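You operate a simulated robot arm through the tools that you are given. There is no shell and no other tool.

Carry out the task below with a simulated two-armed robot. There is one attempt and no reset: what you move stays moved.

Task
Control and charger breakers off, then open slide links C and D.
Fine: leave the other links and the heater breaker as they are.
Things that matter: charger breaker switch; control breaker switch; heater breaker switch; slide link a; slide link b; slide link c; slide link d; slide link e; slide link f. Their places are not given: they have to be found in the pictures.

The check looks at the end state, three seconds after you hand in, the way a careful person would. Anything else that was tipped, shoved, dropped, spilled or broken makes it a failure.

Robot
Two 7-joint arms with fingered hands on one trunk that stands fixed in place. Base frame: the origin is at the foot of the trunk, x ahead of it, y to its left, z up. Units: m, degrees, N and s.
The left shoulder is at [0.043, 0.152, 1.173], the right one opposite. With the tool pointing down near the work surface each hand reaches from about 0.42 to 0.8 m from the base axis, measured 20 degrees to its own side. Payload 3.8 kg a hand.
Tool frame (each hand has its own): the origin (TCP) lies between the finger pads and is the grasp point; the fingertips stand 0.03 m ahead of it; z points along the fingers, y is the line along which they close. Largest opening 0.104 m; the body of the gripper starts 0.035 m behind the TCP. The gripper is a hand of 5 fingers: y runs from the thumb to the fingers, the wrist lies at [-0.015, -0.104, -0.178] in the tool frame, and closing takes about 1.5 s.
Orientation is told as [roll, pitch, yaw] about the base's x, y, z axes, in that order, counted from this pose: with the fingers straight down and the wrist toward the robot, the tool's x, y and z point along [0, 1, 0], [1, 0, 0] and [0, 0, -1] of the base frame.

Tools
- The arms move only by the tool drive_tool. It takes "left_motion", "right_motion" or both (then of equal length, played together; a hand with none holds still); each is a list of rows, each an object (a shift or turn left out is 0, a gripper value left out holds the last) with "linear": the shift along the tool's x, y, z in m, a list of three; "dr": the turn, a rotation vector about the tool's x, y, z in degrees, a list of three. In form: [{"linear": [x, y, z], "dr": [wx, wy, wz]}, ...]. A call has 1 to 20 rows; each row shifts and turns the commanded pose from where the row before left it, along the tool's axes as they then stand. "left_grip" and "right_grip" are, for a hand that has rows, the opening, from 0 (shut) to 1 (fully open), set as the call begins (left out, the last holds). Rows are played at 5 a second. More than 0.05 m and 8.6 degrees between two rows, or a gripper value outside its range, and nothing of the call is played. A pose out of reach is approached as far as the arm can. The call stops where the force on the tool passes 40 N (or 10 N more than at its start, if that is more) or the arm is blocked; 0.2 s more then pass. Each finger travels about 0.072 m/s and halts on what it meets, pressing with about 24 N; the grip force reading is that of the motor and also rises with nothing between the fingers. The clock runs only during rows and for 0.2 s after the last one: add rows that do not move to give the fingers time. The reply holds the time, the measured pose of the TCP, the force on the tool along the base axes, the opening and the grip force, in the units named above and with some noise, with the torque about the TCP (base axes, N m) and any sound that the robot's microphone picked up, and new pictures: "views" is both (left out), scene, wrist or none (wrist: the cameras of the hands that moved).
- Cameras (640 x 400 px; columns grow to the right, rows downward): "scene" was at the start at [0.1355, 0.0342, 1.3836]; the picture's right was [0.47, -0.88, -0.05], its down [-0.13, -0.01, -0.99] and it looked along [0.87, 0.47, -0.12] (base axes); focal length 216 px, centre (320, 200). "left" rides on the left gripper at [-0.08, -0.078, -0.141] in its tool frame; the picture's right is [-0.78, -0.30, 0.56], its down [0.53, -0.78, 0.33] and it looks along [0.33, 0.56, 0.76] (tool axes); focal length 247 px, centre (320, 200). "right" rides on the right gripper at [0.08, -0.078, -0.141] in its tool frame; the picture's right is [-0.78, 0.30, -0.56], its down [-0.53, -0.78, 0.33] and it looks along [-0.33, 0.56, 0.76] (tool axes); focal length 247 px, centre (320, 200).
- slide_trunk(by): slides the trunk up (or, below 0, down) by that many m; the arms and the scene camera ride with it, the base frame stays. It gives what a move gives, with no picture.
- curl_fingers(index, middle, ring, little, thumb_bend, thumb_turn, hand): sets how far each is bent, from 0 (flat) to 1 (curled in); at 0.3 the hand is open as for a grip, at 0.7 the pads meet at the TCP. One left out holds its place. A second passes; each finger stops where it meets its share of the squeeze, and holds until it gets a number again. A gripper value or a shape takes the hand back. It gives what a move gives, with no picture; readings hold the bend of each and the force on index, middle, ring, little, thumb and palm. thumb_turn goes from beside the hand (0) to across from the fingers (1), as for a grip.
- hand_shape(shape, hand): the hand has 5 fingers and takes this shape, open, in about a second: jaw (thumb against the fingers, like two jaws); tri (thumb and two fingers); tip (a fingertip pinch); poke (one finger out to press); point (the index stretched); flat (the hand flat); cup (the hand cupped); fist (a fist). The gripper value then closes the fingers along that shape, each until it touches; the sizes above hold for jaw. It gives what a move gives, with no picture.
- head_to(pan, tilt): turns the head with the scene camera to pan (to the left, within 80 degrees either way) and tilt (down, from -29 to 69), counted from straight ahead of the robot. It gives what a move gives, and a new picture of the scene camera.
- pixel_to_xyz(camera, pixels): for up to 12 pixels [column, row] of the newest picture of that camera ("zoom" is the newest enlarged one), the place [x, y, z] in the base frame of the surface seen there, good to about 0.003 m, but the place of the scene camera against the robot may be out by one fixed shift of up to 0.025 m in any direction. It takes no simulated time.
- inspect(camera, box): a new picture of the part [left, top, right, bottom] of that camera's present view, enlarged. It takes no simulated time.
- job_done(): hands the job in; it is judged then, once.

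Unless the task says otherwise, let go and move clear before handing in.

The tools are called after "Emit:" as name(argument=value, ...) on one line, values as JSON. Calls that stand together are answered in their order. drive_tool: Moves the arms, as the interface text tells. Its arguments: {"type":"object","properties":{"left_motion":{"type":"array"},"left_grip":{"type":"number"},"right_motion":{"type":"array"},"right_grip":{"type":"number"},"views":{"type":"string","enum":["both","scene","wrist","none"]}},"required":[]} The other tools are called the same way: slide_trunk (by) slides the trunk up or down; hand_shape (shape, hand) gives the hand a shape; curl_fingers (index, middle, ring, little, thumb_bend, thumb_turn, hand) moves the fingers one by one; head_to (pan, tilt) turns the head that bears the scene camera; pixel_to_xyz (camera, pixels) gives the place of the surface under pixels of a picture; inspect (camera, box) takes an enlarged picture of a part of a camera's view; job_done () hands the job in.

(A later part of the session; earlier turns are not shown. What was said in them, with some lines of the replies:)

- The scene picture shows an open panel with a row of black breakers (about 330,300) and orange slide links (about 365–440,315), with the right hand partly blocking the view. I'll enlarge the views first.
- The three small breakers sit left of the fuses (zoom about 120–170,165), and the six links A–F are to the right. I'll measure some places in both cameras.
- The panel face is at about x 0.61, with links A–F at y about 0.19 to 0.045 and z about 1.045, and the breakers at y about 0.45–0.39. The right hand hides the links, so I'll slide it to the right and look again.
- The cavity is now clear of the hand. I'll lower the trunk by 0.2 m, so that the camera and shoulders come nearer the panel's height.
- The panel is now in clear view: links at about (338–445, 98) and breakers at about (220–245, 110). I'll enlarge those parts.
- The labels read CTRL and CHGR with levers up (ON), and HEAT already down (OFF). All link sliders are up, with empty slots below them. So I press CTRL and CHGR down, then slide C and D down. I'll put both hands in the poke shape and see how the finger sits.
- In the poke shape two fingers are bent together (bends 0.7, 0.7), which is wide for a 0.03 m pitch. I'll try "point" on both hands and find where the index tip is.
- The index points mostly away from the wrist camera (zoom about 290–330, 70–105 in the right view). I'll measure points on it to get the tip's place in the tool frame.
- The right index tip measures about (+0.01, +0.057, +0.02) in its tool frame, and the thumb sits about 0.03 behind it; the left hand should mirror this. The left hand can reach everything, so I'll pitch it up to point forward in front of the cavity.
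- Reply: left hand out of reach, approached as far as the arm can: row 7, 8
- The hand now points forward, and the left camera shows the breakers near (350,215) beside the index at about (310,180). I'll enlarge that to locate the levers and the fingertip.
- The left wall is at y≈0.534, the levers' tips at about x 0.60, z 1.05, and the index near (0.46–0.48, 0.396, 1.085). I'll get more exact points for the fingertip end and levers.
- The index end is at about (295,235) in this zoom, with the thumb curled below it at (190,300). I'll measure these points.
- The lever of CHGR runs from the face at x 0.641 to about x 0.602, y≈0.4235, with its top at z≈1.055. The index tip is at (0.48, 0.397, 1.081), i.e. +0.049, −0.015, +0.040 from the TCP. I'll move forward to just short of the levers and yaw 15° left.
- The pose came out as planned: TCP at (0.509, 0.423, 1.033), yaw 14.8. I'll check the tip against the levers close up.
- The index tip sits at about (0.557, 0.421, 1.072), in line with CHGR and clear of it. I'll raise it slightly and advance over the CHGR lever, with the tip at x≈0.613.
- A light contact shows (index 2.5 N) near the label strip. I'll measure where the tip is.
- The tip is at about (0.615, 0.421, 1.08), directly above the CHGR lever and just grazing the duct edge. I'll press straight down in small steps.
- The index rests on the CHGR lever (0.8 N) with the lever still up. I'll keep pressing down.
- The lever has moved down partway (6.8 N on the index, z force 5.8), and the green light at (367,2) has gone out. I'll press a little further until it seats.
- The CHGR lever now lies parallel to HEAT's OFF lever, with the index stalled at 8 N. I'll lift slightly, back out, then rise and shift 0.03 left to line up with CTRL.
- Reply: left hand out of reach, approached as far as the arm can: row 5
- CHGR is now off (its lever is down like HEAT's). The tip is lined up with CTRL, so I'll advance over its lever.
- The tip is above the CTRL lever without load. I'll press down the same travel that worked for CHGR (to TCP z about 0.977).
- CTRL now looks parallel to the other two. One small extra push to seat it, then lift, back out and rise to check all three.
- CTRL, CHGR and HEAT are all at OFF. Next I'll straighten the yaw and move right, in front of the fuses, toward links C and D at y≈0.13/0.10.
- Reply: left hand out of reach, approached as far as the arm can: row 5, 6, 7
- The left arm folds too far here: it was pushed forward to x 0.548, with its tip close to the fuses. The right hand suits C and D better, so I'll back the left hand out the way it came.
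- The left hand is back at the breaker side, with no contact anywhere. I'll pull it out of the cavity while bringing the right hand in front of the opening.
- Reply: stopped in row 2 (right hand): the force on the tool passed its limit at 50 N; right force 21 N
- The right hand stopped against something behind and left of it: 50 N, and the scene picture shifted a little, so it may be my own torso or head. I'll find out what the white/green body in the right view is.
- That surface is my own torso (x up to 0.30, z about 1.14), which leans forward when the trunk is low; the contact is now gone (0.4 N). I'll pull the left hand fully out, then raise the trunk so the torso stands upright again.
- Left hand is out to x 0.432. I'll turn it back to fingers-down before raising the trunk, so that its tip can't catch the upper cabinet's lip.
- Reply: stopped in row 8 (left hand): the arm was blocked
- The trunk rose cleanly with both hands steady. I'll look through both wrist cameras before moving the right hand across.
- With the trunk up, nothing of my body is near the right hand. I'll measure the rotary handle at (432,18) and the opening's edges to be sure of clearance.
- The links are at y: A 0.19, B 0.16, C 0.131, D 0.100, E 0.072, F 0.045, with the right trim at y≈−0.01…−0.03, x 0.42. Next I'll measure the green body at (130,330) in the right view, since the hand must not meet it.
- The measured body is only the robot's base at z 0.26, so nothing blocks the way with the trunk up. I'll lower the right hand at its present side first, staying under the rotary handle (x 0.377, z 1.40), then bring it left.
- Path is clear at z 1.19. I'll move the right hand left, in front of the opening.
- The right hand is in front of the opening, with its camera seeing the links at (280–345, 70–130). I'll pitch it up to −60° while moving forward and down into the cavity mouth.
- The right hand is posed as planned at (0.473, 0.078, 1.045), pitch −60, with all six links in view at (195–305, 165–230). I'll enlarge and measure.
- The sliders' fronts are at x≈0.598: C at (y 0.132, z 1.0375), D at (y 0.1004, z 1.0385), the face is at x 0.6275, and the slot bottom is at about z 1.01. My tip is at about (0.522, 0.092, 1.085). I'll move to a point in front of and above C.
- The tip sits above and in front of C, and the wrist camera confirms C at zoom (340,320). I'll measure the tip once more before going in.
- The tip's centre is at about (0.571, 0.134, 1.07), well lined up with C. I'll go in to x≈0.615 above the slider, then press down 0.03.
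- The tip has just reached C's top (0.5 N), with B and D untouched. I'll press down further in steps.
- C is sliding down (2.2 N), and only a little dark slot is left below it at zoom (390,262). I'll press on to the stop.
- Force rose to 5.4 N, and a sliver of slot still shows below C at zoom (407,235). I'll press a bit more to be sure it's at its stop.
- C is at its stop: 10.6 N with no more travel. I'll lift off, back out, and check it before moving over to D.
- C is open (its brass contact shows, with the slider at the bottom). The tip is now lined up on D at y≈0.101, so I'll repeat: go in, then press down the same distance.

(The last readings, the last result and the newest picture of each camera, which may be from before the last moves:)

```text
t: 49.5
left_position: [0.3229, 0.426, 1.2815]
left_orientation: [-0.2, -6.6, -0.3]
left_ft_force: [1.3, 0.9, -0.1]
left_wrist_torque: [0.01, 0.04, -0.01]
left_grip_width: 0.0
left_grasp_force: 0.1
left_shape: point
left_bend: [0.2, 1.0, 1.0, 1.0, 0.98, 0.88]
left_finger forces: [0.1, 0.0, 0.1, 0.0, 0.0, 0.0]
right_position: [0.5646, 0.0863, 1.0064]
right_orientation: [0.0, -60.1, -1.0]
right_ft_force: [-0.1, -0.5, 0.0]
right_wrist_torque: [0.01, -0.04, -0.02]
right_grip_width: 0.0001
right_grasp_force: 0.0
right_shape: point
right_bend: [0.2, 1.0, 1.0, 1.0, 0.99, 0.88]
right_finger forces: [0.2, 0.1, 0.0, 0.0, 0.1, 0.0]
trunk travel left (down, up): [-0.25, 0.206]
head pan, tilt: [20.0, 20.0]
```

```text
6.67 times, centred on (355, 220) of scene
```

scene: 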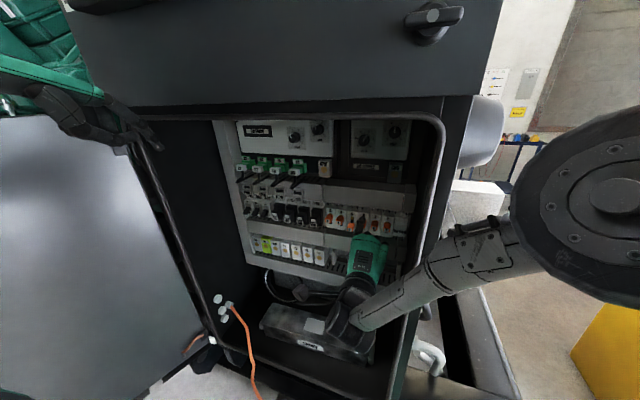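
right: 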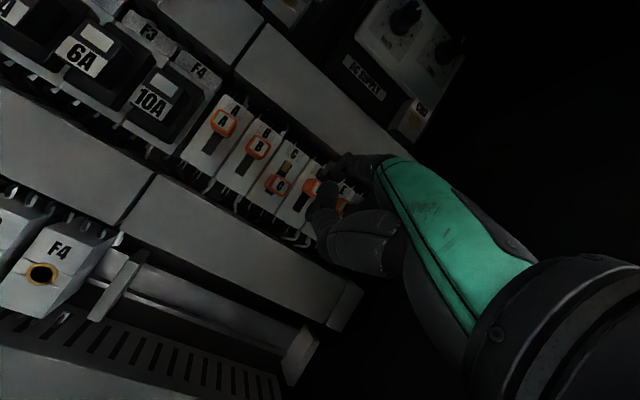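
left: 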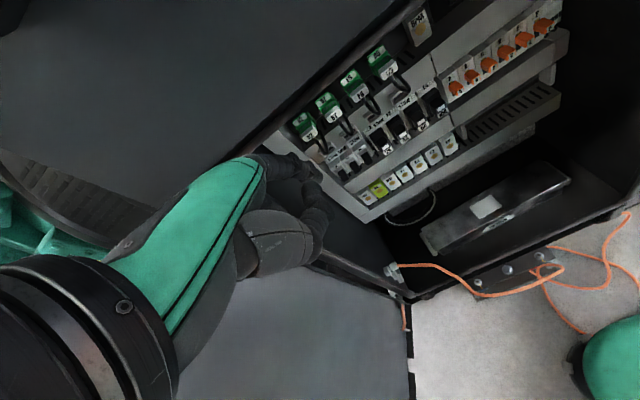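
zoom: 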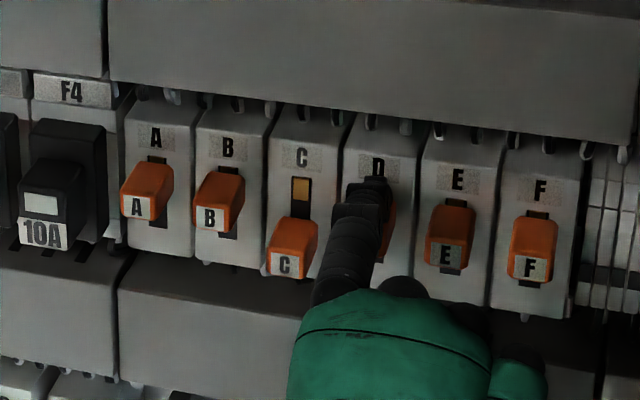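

The tip is on top of D, with C staying open and E clear of the fingers. I'll press D down to its stop.

Emit:
drive_tool(right_motion=[{"linear": [0, -0.0043, 0.0025]}, {"linear": [0, -0.0043, 0.0025]}, {"linear": [0, -0.0043, 0.0025]}, {"linear": [0, -0.0043, 0.0025]}, {"linear": [0, -0.0043, 0.0025]}, {"linear": [0, -0.0043, 0.0025]}, {"linear": [0, -0.0043, 0.0025]}, {}, {}])

Emit:
inspect(camera="right", box=[220, 120, 360, 230])

Emit:
inspect(camera="scene", box=[310, 190, 400, 250])

```text
t: 51.5
left_position: [0.3221, 0.4243, 1.282]
left_orientation: [-0.4, -6.7, -0.2]
left_ft_force: [-0.3, 0.0, 0.5]
left_wrist_torque: [0.0, 0.01, 0.02]
left_grip_width: 0.0
left_grasp_force: 0.0
left_shape: point
left_bend: [0.2, 1.0, 1.0, 1.0, 0.98, 0.88]
left_finger forces: [0.0, 0.0, 0.0, 0.1, 0.1, 0.0]
right_position: [0.5642, 0.0853, 0.9729]
right_orientation: [0.1, -60.2, -1.0]
right_ft_force: [-1.2, -0.3, 6.9]
right_wrist_torque: [0.14, -0.39, -0.02]
right_grip_width: 0.0
right_grasp_force: 0.1
right_shape: point
right_bend: [0.14, 1.0, 1.0, 1.0, 0.99, 0.88]
right_finger forces: [7.0, 0.0, 0.1, 0.0, 0.1, 0.0]
trunk travel left (down, up): [-0.25, 0.206]
head pan, tilt: [20.0, 20.0]
```

scene: 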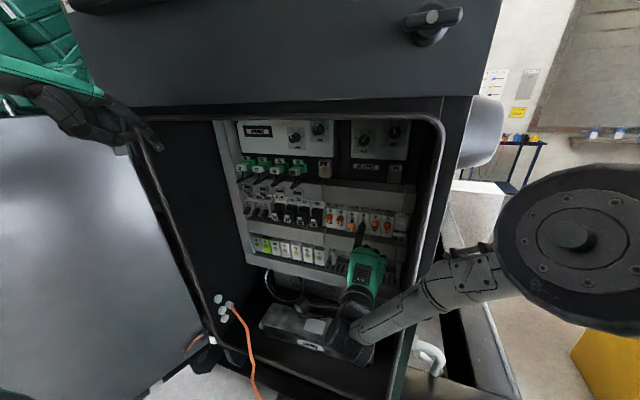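
right: 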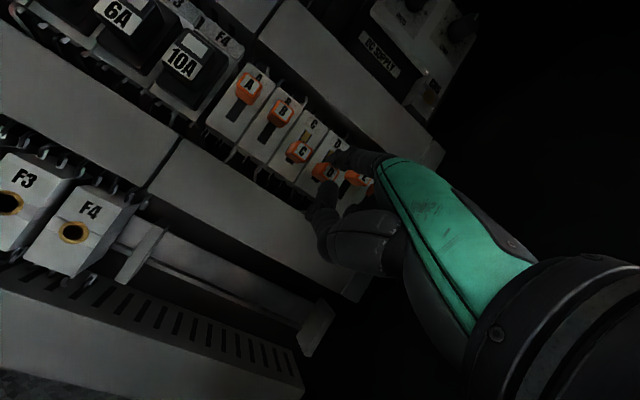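

```text
3.64 times, centred on (290, 175) of right
```

zoom: 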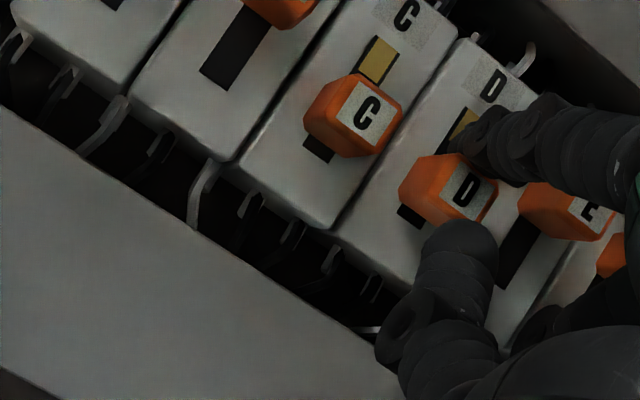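

```text
6.67 times, centred on (355, 220) of scene
```

zoom: 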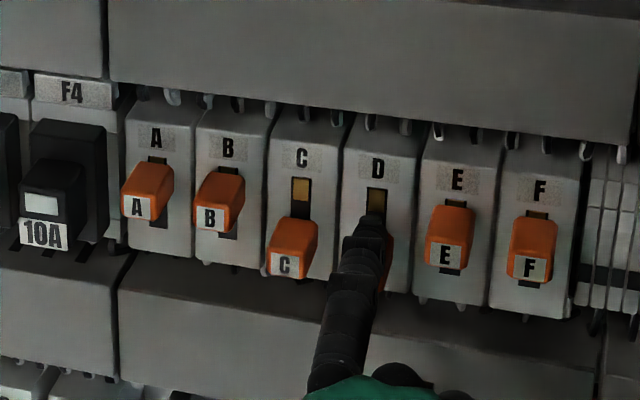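

D has reached its stop with 7 N, showing the same sliver of slot as C. I'll press one touch more, then lift and back right out of the cavity.

Emit:
drive_tool(right_motion=[{"linear": [0, -0.0043, 0.0025]}, {}, {"linear": [0, 0.0087, -0.005]}, {"linear": [0, 0.0087, -0.005]}, {"linear": [0, -0.0125, -0.0217]}, {"linear": [0, -0.0125, -0.0217]}, {"linear": [0, 0.013, -0.0075]}, {"linear": [0, 0.013, -0.0075]}, {"linear": [0, 0.013, -0.0075]}, {"linear": [0, -0.0125, -0.0217]}, {"linear": [0, -0.0125, -0.0217]}, {}])

Emit:
inspect(camera="right", box=[180, 120, 340, 250])

Emit:
inspect(camera="scene", box=[230, 180, 420, 280])

```text
t: 54.1
left_position: [0.3225, 0.4252, 1.2825]
left_orientation: [-0.3, -6.6, -0.2]
left_ft_force: [-0.2, -0.7, -0.6]
left_wrist_torque: [0.0, 0.01, -0.02]
left_grip_width: 0.0
left_grasp_force: 0.0
left_shape: point
left_bend: [0.2, 1.0, 1.0, 1.0, 0.98, 0.88]
left_finger forces: [0.1, 0.0, 0.0, 0.0, 0.0, 0.0]
right_position: [0.4636, 0.0876, 1.0306]
right_orientation: [0.1, -60.1, -1.0]
right_ft_force: [0.2, 0.1, -0.3]
right_wrist_torque: [0.01, 0.02, 0.02]
right_grip_width: 0.0001
right_grasp_force: 0.0
right_shape: point
right_bend: [0.2, 1.0, 1.0, 1.0, 0.99, 0.88]
right_finger forces: [0.0, 0.0, 0.0, 0.0, 0.1, 0.0]
trunk travel left (down, up): [-0.25, 0.206]
head pan, tilt: [20.0, 20.0]
```

scene: 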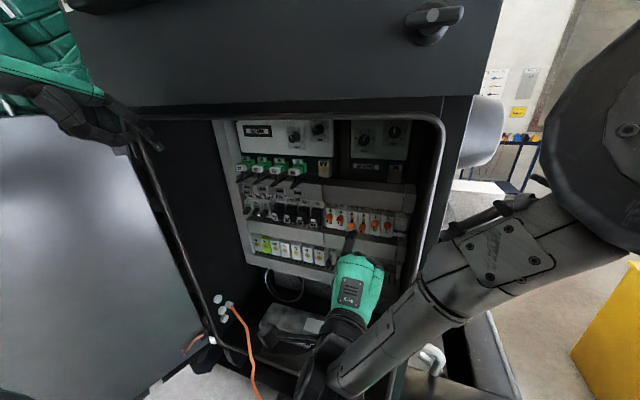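
right: 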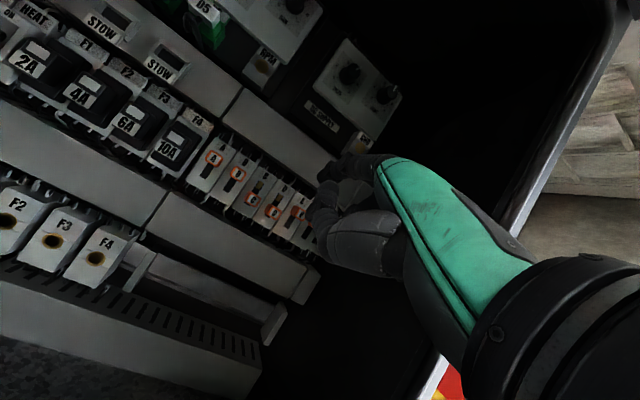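

```text
3.08 times, centred on (260, 185) of right
```

zoom: 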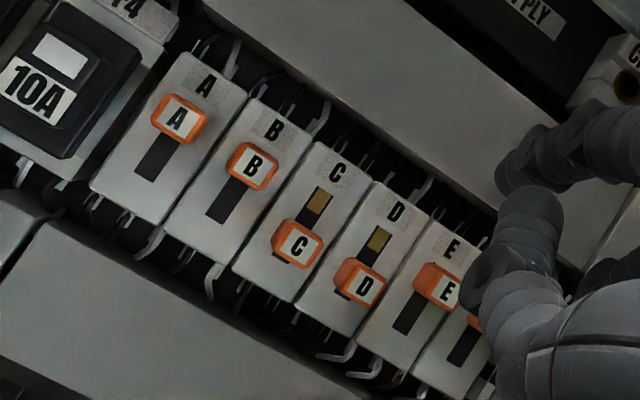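

```text
3.37 times, centred on (325, 230) of scene
```

zoom: 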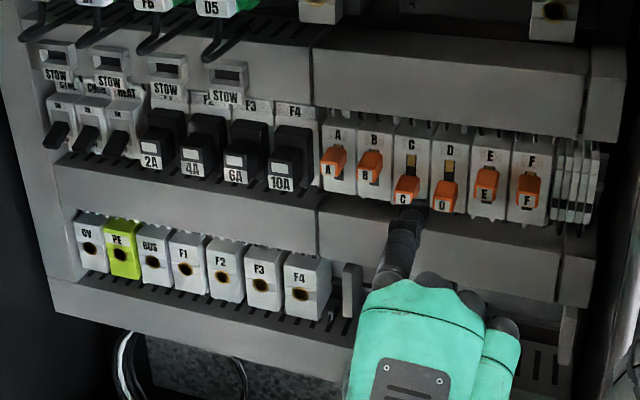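

C and D are both open (brass showing), A, B, E and F are unchanged, and all three breakers are at OFF. I'll swing the right hand back out of the cavity along its entry path.

Emit:
drive_tool(right_motion=[{"linear": [0, 0.008, -0.019], "dr": [8.08, 0, 0]}, {"linear": [0, 0.0053, -0.0199], "dr": [8.08, 0, 0]}, {"linear": [0, 0.0024, -0.0204], "dr": [8.08, 0, 0]}, {"linear": [0, -0.0093, -0.0252], "dr": [8.08, 0, 0]}, {"linear": [0, -0.0129, -0.0237], "dr": [8.08, 0, 0]}, {"linear": [0, -0.016, -0.0216], "dr": [8.08, 0, 0]}, {"linear": [0, -0.0189, -0.0192], "dr": [8.08, 0, 0]}, {"linear": [0, -0.0214, -0.0163], "dr": [8.08, 0, 0]}, {}])

```text
t: 56.1
left_position: [0.3235, 0.4252, 1.2822]
left_orientation: [-0.3, -6.7, -0.2]
left_ft_force: [-0.7, -0.1, -0.3]
left_wrist_torque: [0.0, 0.01, -0.05]
left_grip_width: 0.0
left_grasp_force: 0.1
left_shape: point
left_bend: [0.2, 1.0, 1.0, 1.0, 0.98, 0.88]
left_finger forces: [0.0, 0.0, 0.0, 0.0, 0.0, 0.0]
right_position: [0.3162, 0.0919, 1.1567]
right_orientation: [0.0, 4.7, -0.8]
right_ft_force: [-0.1, -0.2, 0.4]
right_wrist_torque: [-0.01, -0.03, 0.03]
right_grip_width: 0.0002
right_grasp_force: 0.1
right_shape: point
right_bend: [0.2, 1.0, 1.0, 1.0, 0.99, 0.88]
right_finger forces: [0.1, 0.1, 0.1, 0.0, 0.0, 0.0]
trunk travel left (down, up): [-0.25, 0.206]
head pan, tilt: [20.0, 20.0]
```

scene: 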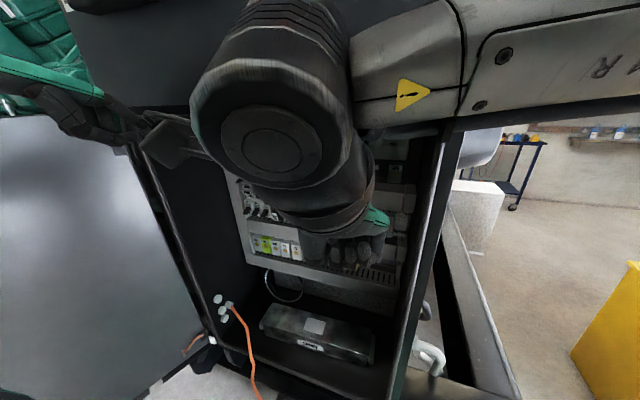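
right: 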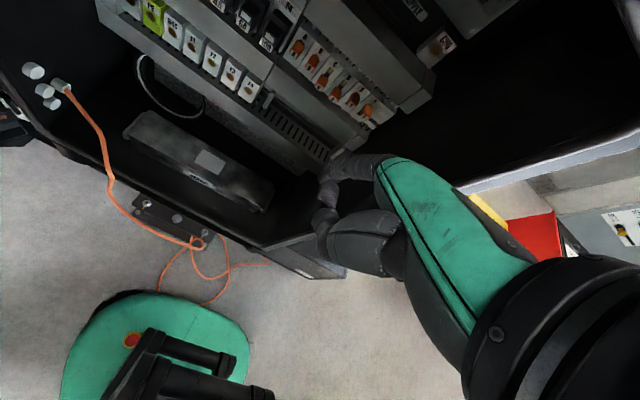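

The hand is out of the cavity with no contact. I'll move it right, away from the panel, and take a last look at everything.

Emit:
drive_tool(right_motion=[{"linear": [-0.035, 0, 0]}, {"linear": [-0.035, 0, 0]}, {"linear": [-0.035, 0, 0]}, {"linear": [-0.035, 0, 0]}, {"linear": [-0.035, 0, 0]}, {"linear": [-0.035, 0, 0]}, {}])

Emit:
inspect(camera="scene", box=[225, 150, 425, 280])

Emit:
inspect(camera="scene", box=[310, 190, 410, 250])

Emit:
inspect(camera="scene", box=[230, 180, 310, 230])

```text
t: 57.7
left_position: [0.3237, 0.4266, 1.2821]
left_orientation: [-0.3, -6.7, -0.2]
left_ft_force: [0.2, 0.2, -0.2]
left_wrist_torque: [-0.02, -0.02, 0.01]
left_grip_width: 0.0002
left_grasp_force: 0.0
left_shape: point
left_bend: [0.2, 1.0, 1.0, 1.0, 0.98, 0.88]
left_finger forces: [0.0, 0.0, 0.1, 0.1, 0.0, 0.0]
right_position: [0.313, -0.1197, 1.156]
right_orientation: [-0.1, 4.6, -1.0]
right_ft_force: [-1.0, -0.5, 0.8]
right_wrist_torque: [-0.01, 0.0, 0.0]
right_grip_width: 0.0
right_grasp_force: 0.0
right_shape: point
right_bend: [0.2, 1.0, 1.0, 1.0, 0.99, 0.88]
right_finger forces: [0.0, 0.0, 0.0, 0.1, 0.0, 0.0]
trunk travel left (down, up): [-0.25, 0.206]
head pan, tilt: [20.0, 20.0]
```

scene: 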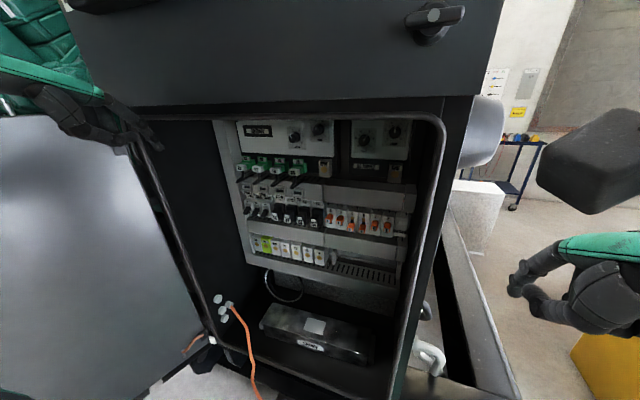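
right: 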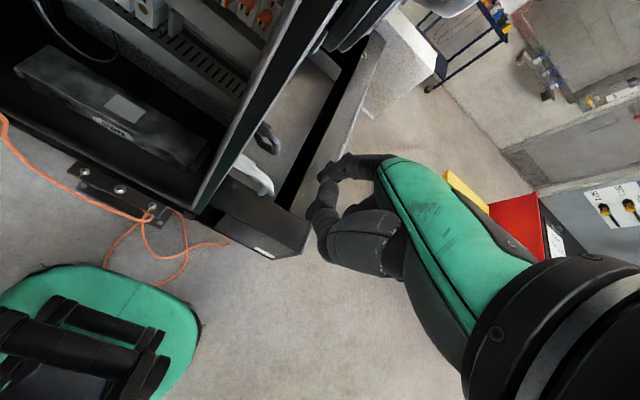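

```text
3.08 times, centred on (325, 215) of scene
```

zoom: 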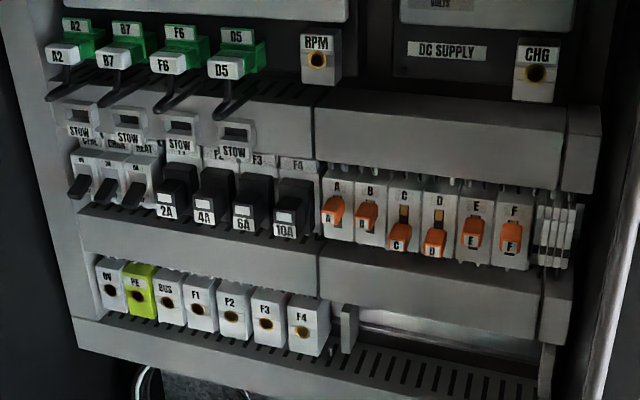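

```text
6.40 times, centred on (360, 220) of scene
```

zoom: 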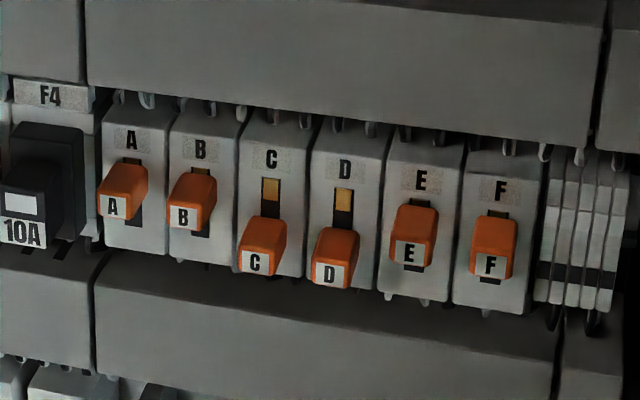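

```text
8.00 times, centred on (270, 205) of scene
```

zoom: 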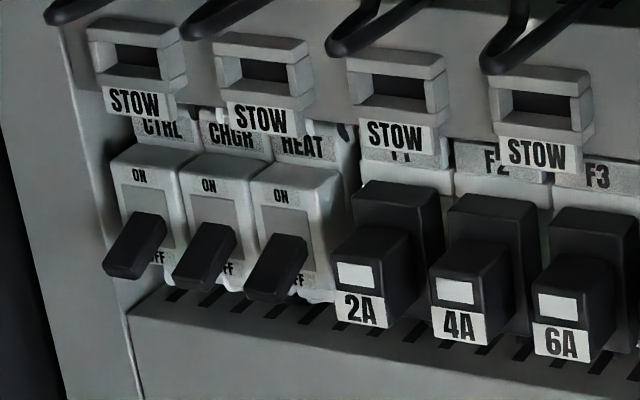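

The final views show CTRL and CHGR at OFF, HEAT still at OFF, and C and D slid down open. A, B, E and F are still up, and the fuses and plugs are undisturbed. Both hands are clear, so I'm handing in.

Emit:
job_done()

```text
The job is handed in.
```

The control and charger breakers are off, and slide links C and D are open. I've handed the job in; I don't have the check's result.

- **Breakers:** I pressed the CTRL and CHGR levers down to OFF. The heater breaker was already at OFF when I started, and I left it there.
- **Links:** C and D are slid down to their stops, with the brass contacts showing above them. A, B, E and F are still up, as they were.
- **Surroundings:** In the last pictures the fuses, plugs and other fittings look as they did at the start. Both hands are clear of the cabinet.
- **Contacts along the way:** The left fingertip lightly touched the edge of the wiring duct above CHGR, at about 3 N. Later the right hand bumped what seemed to be the robot's own body, at about 50 N. After that I raised the trunk and brought that hand in by a different path.
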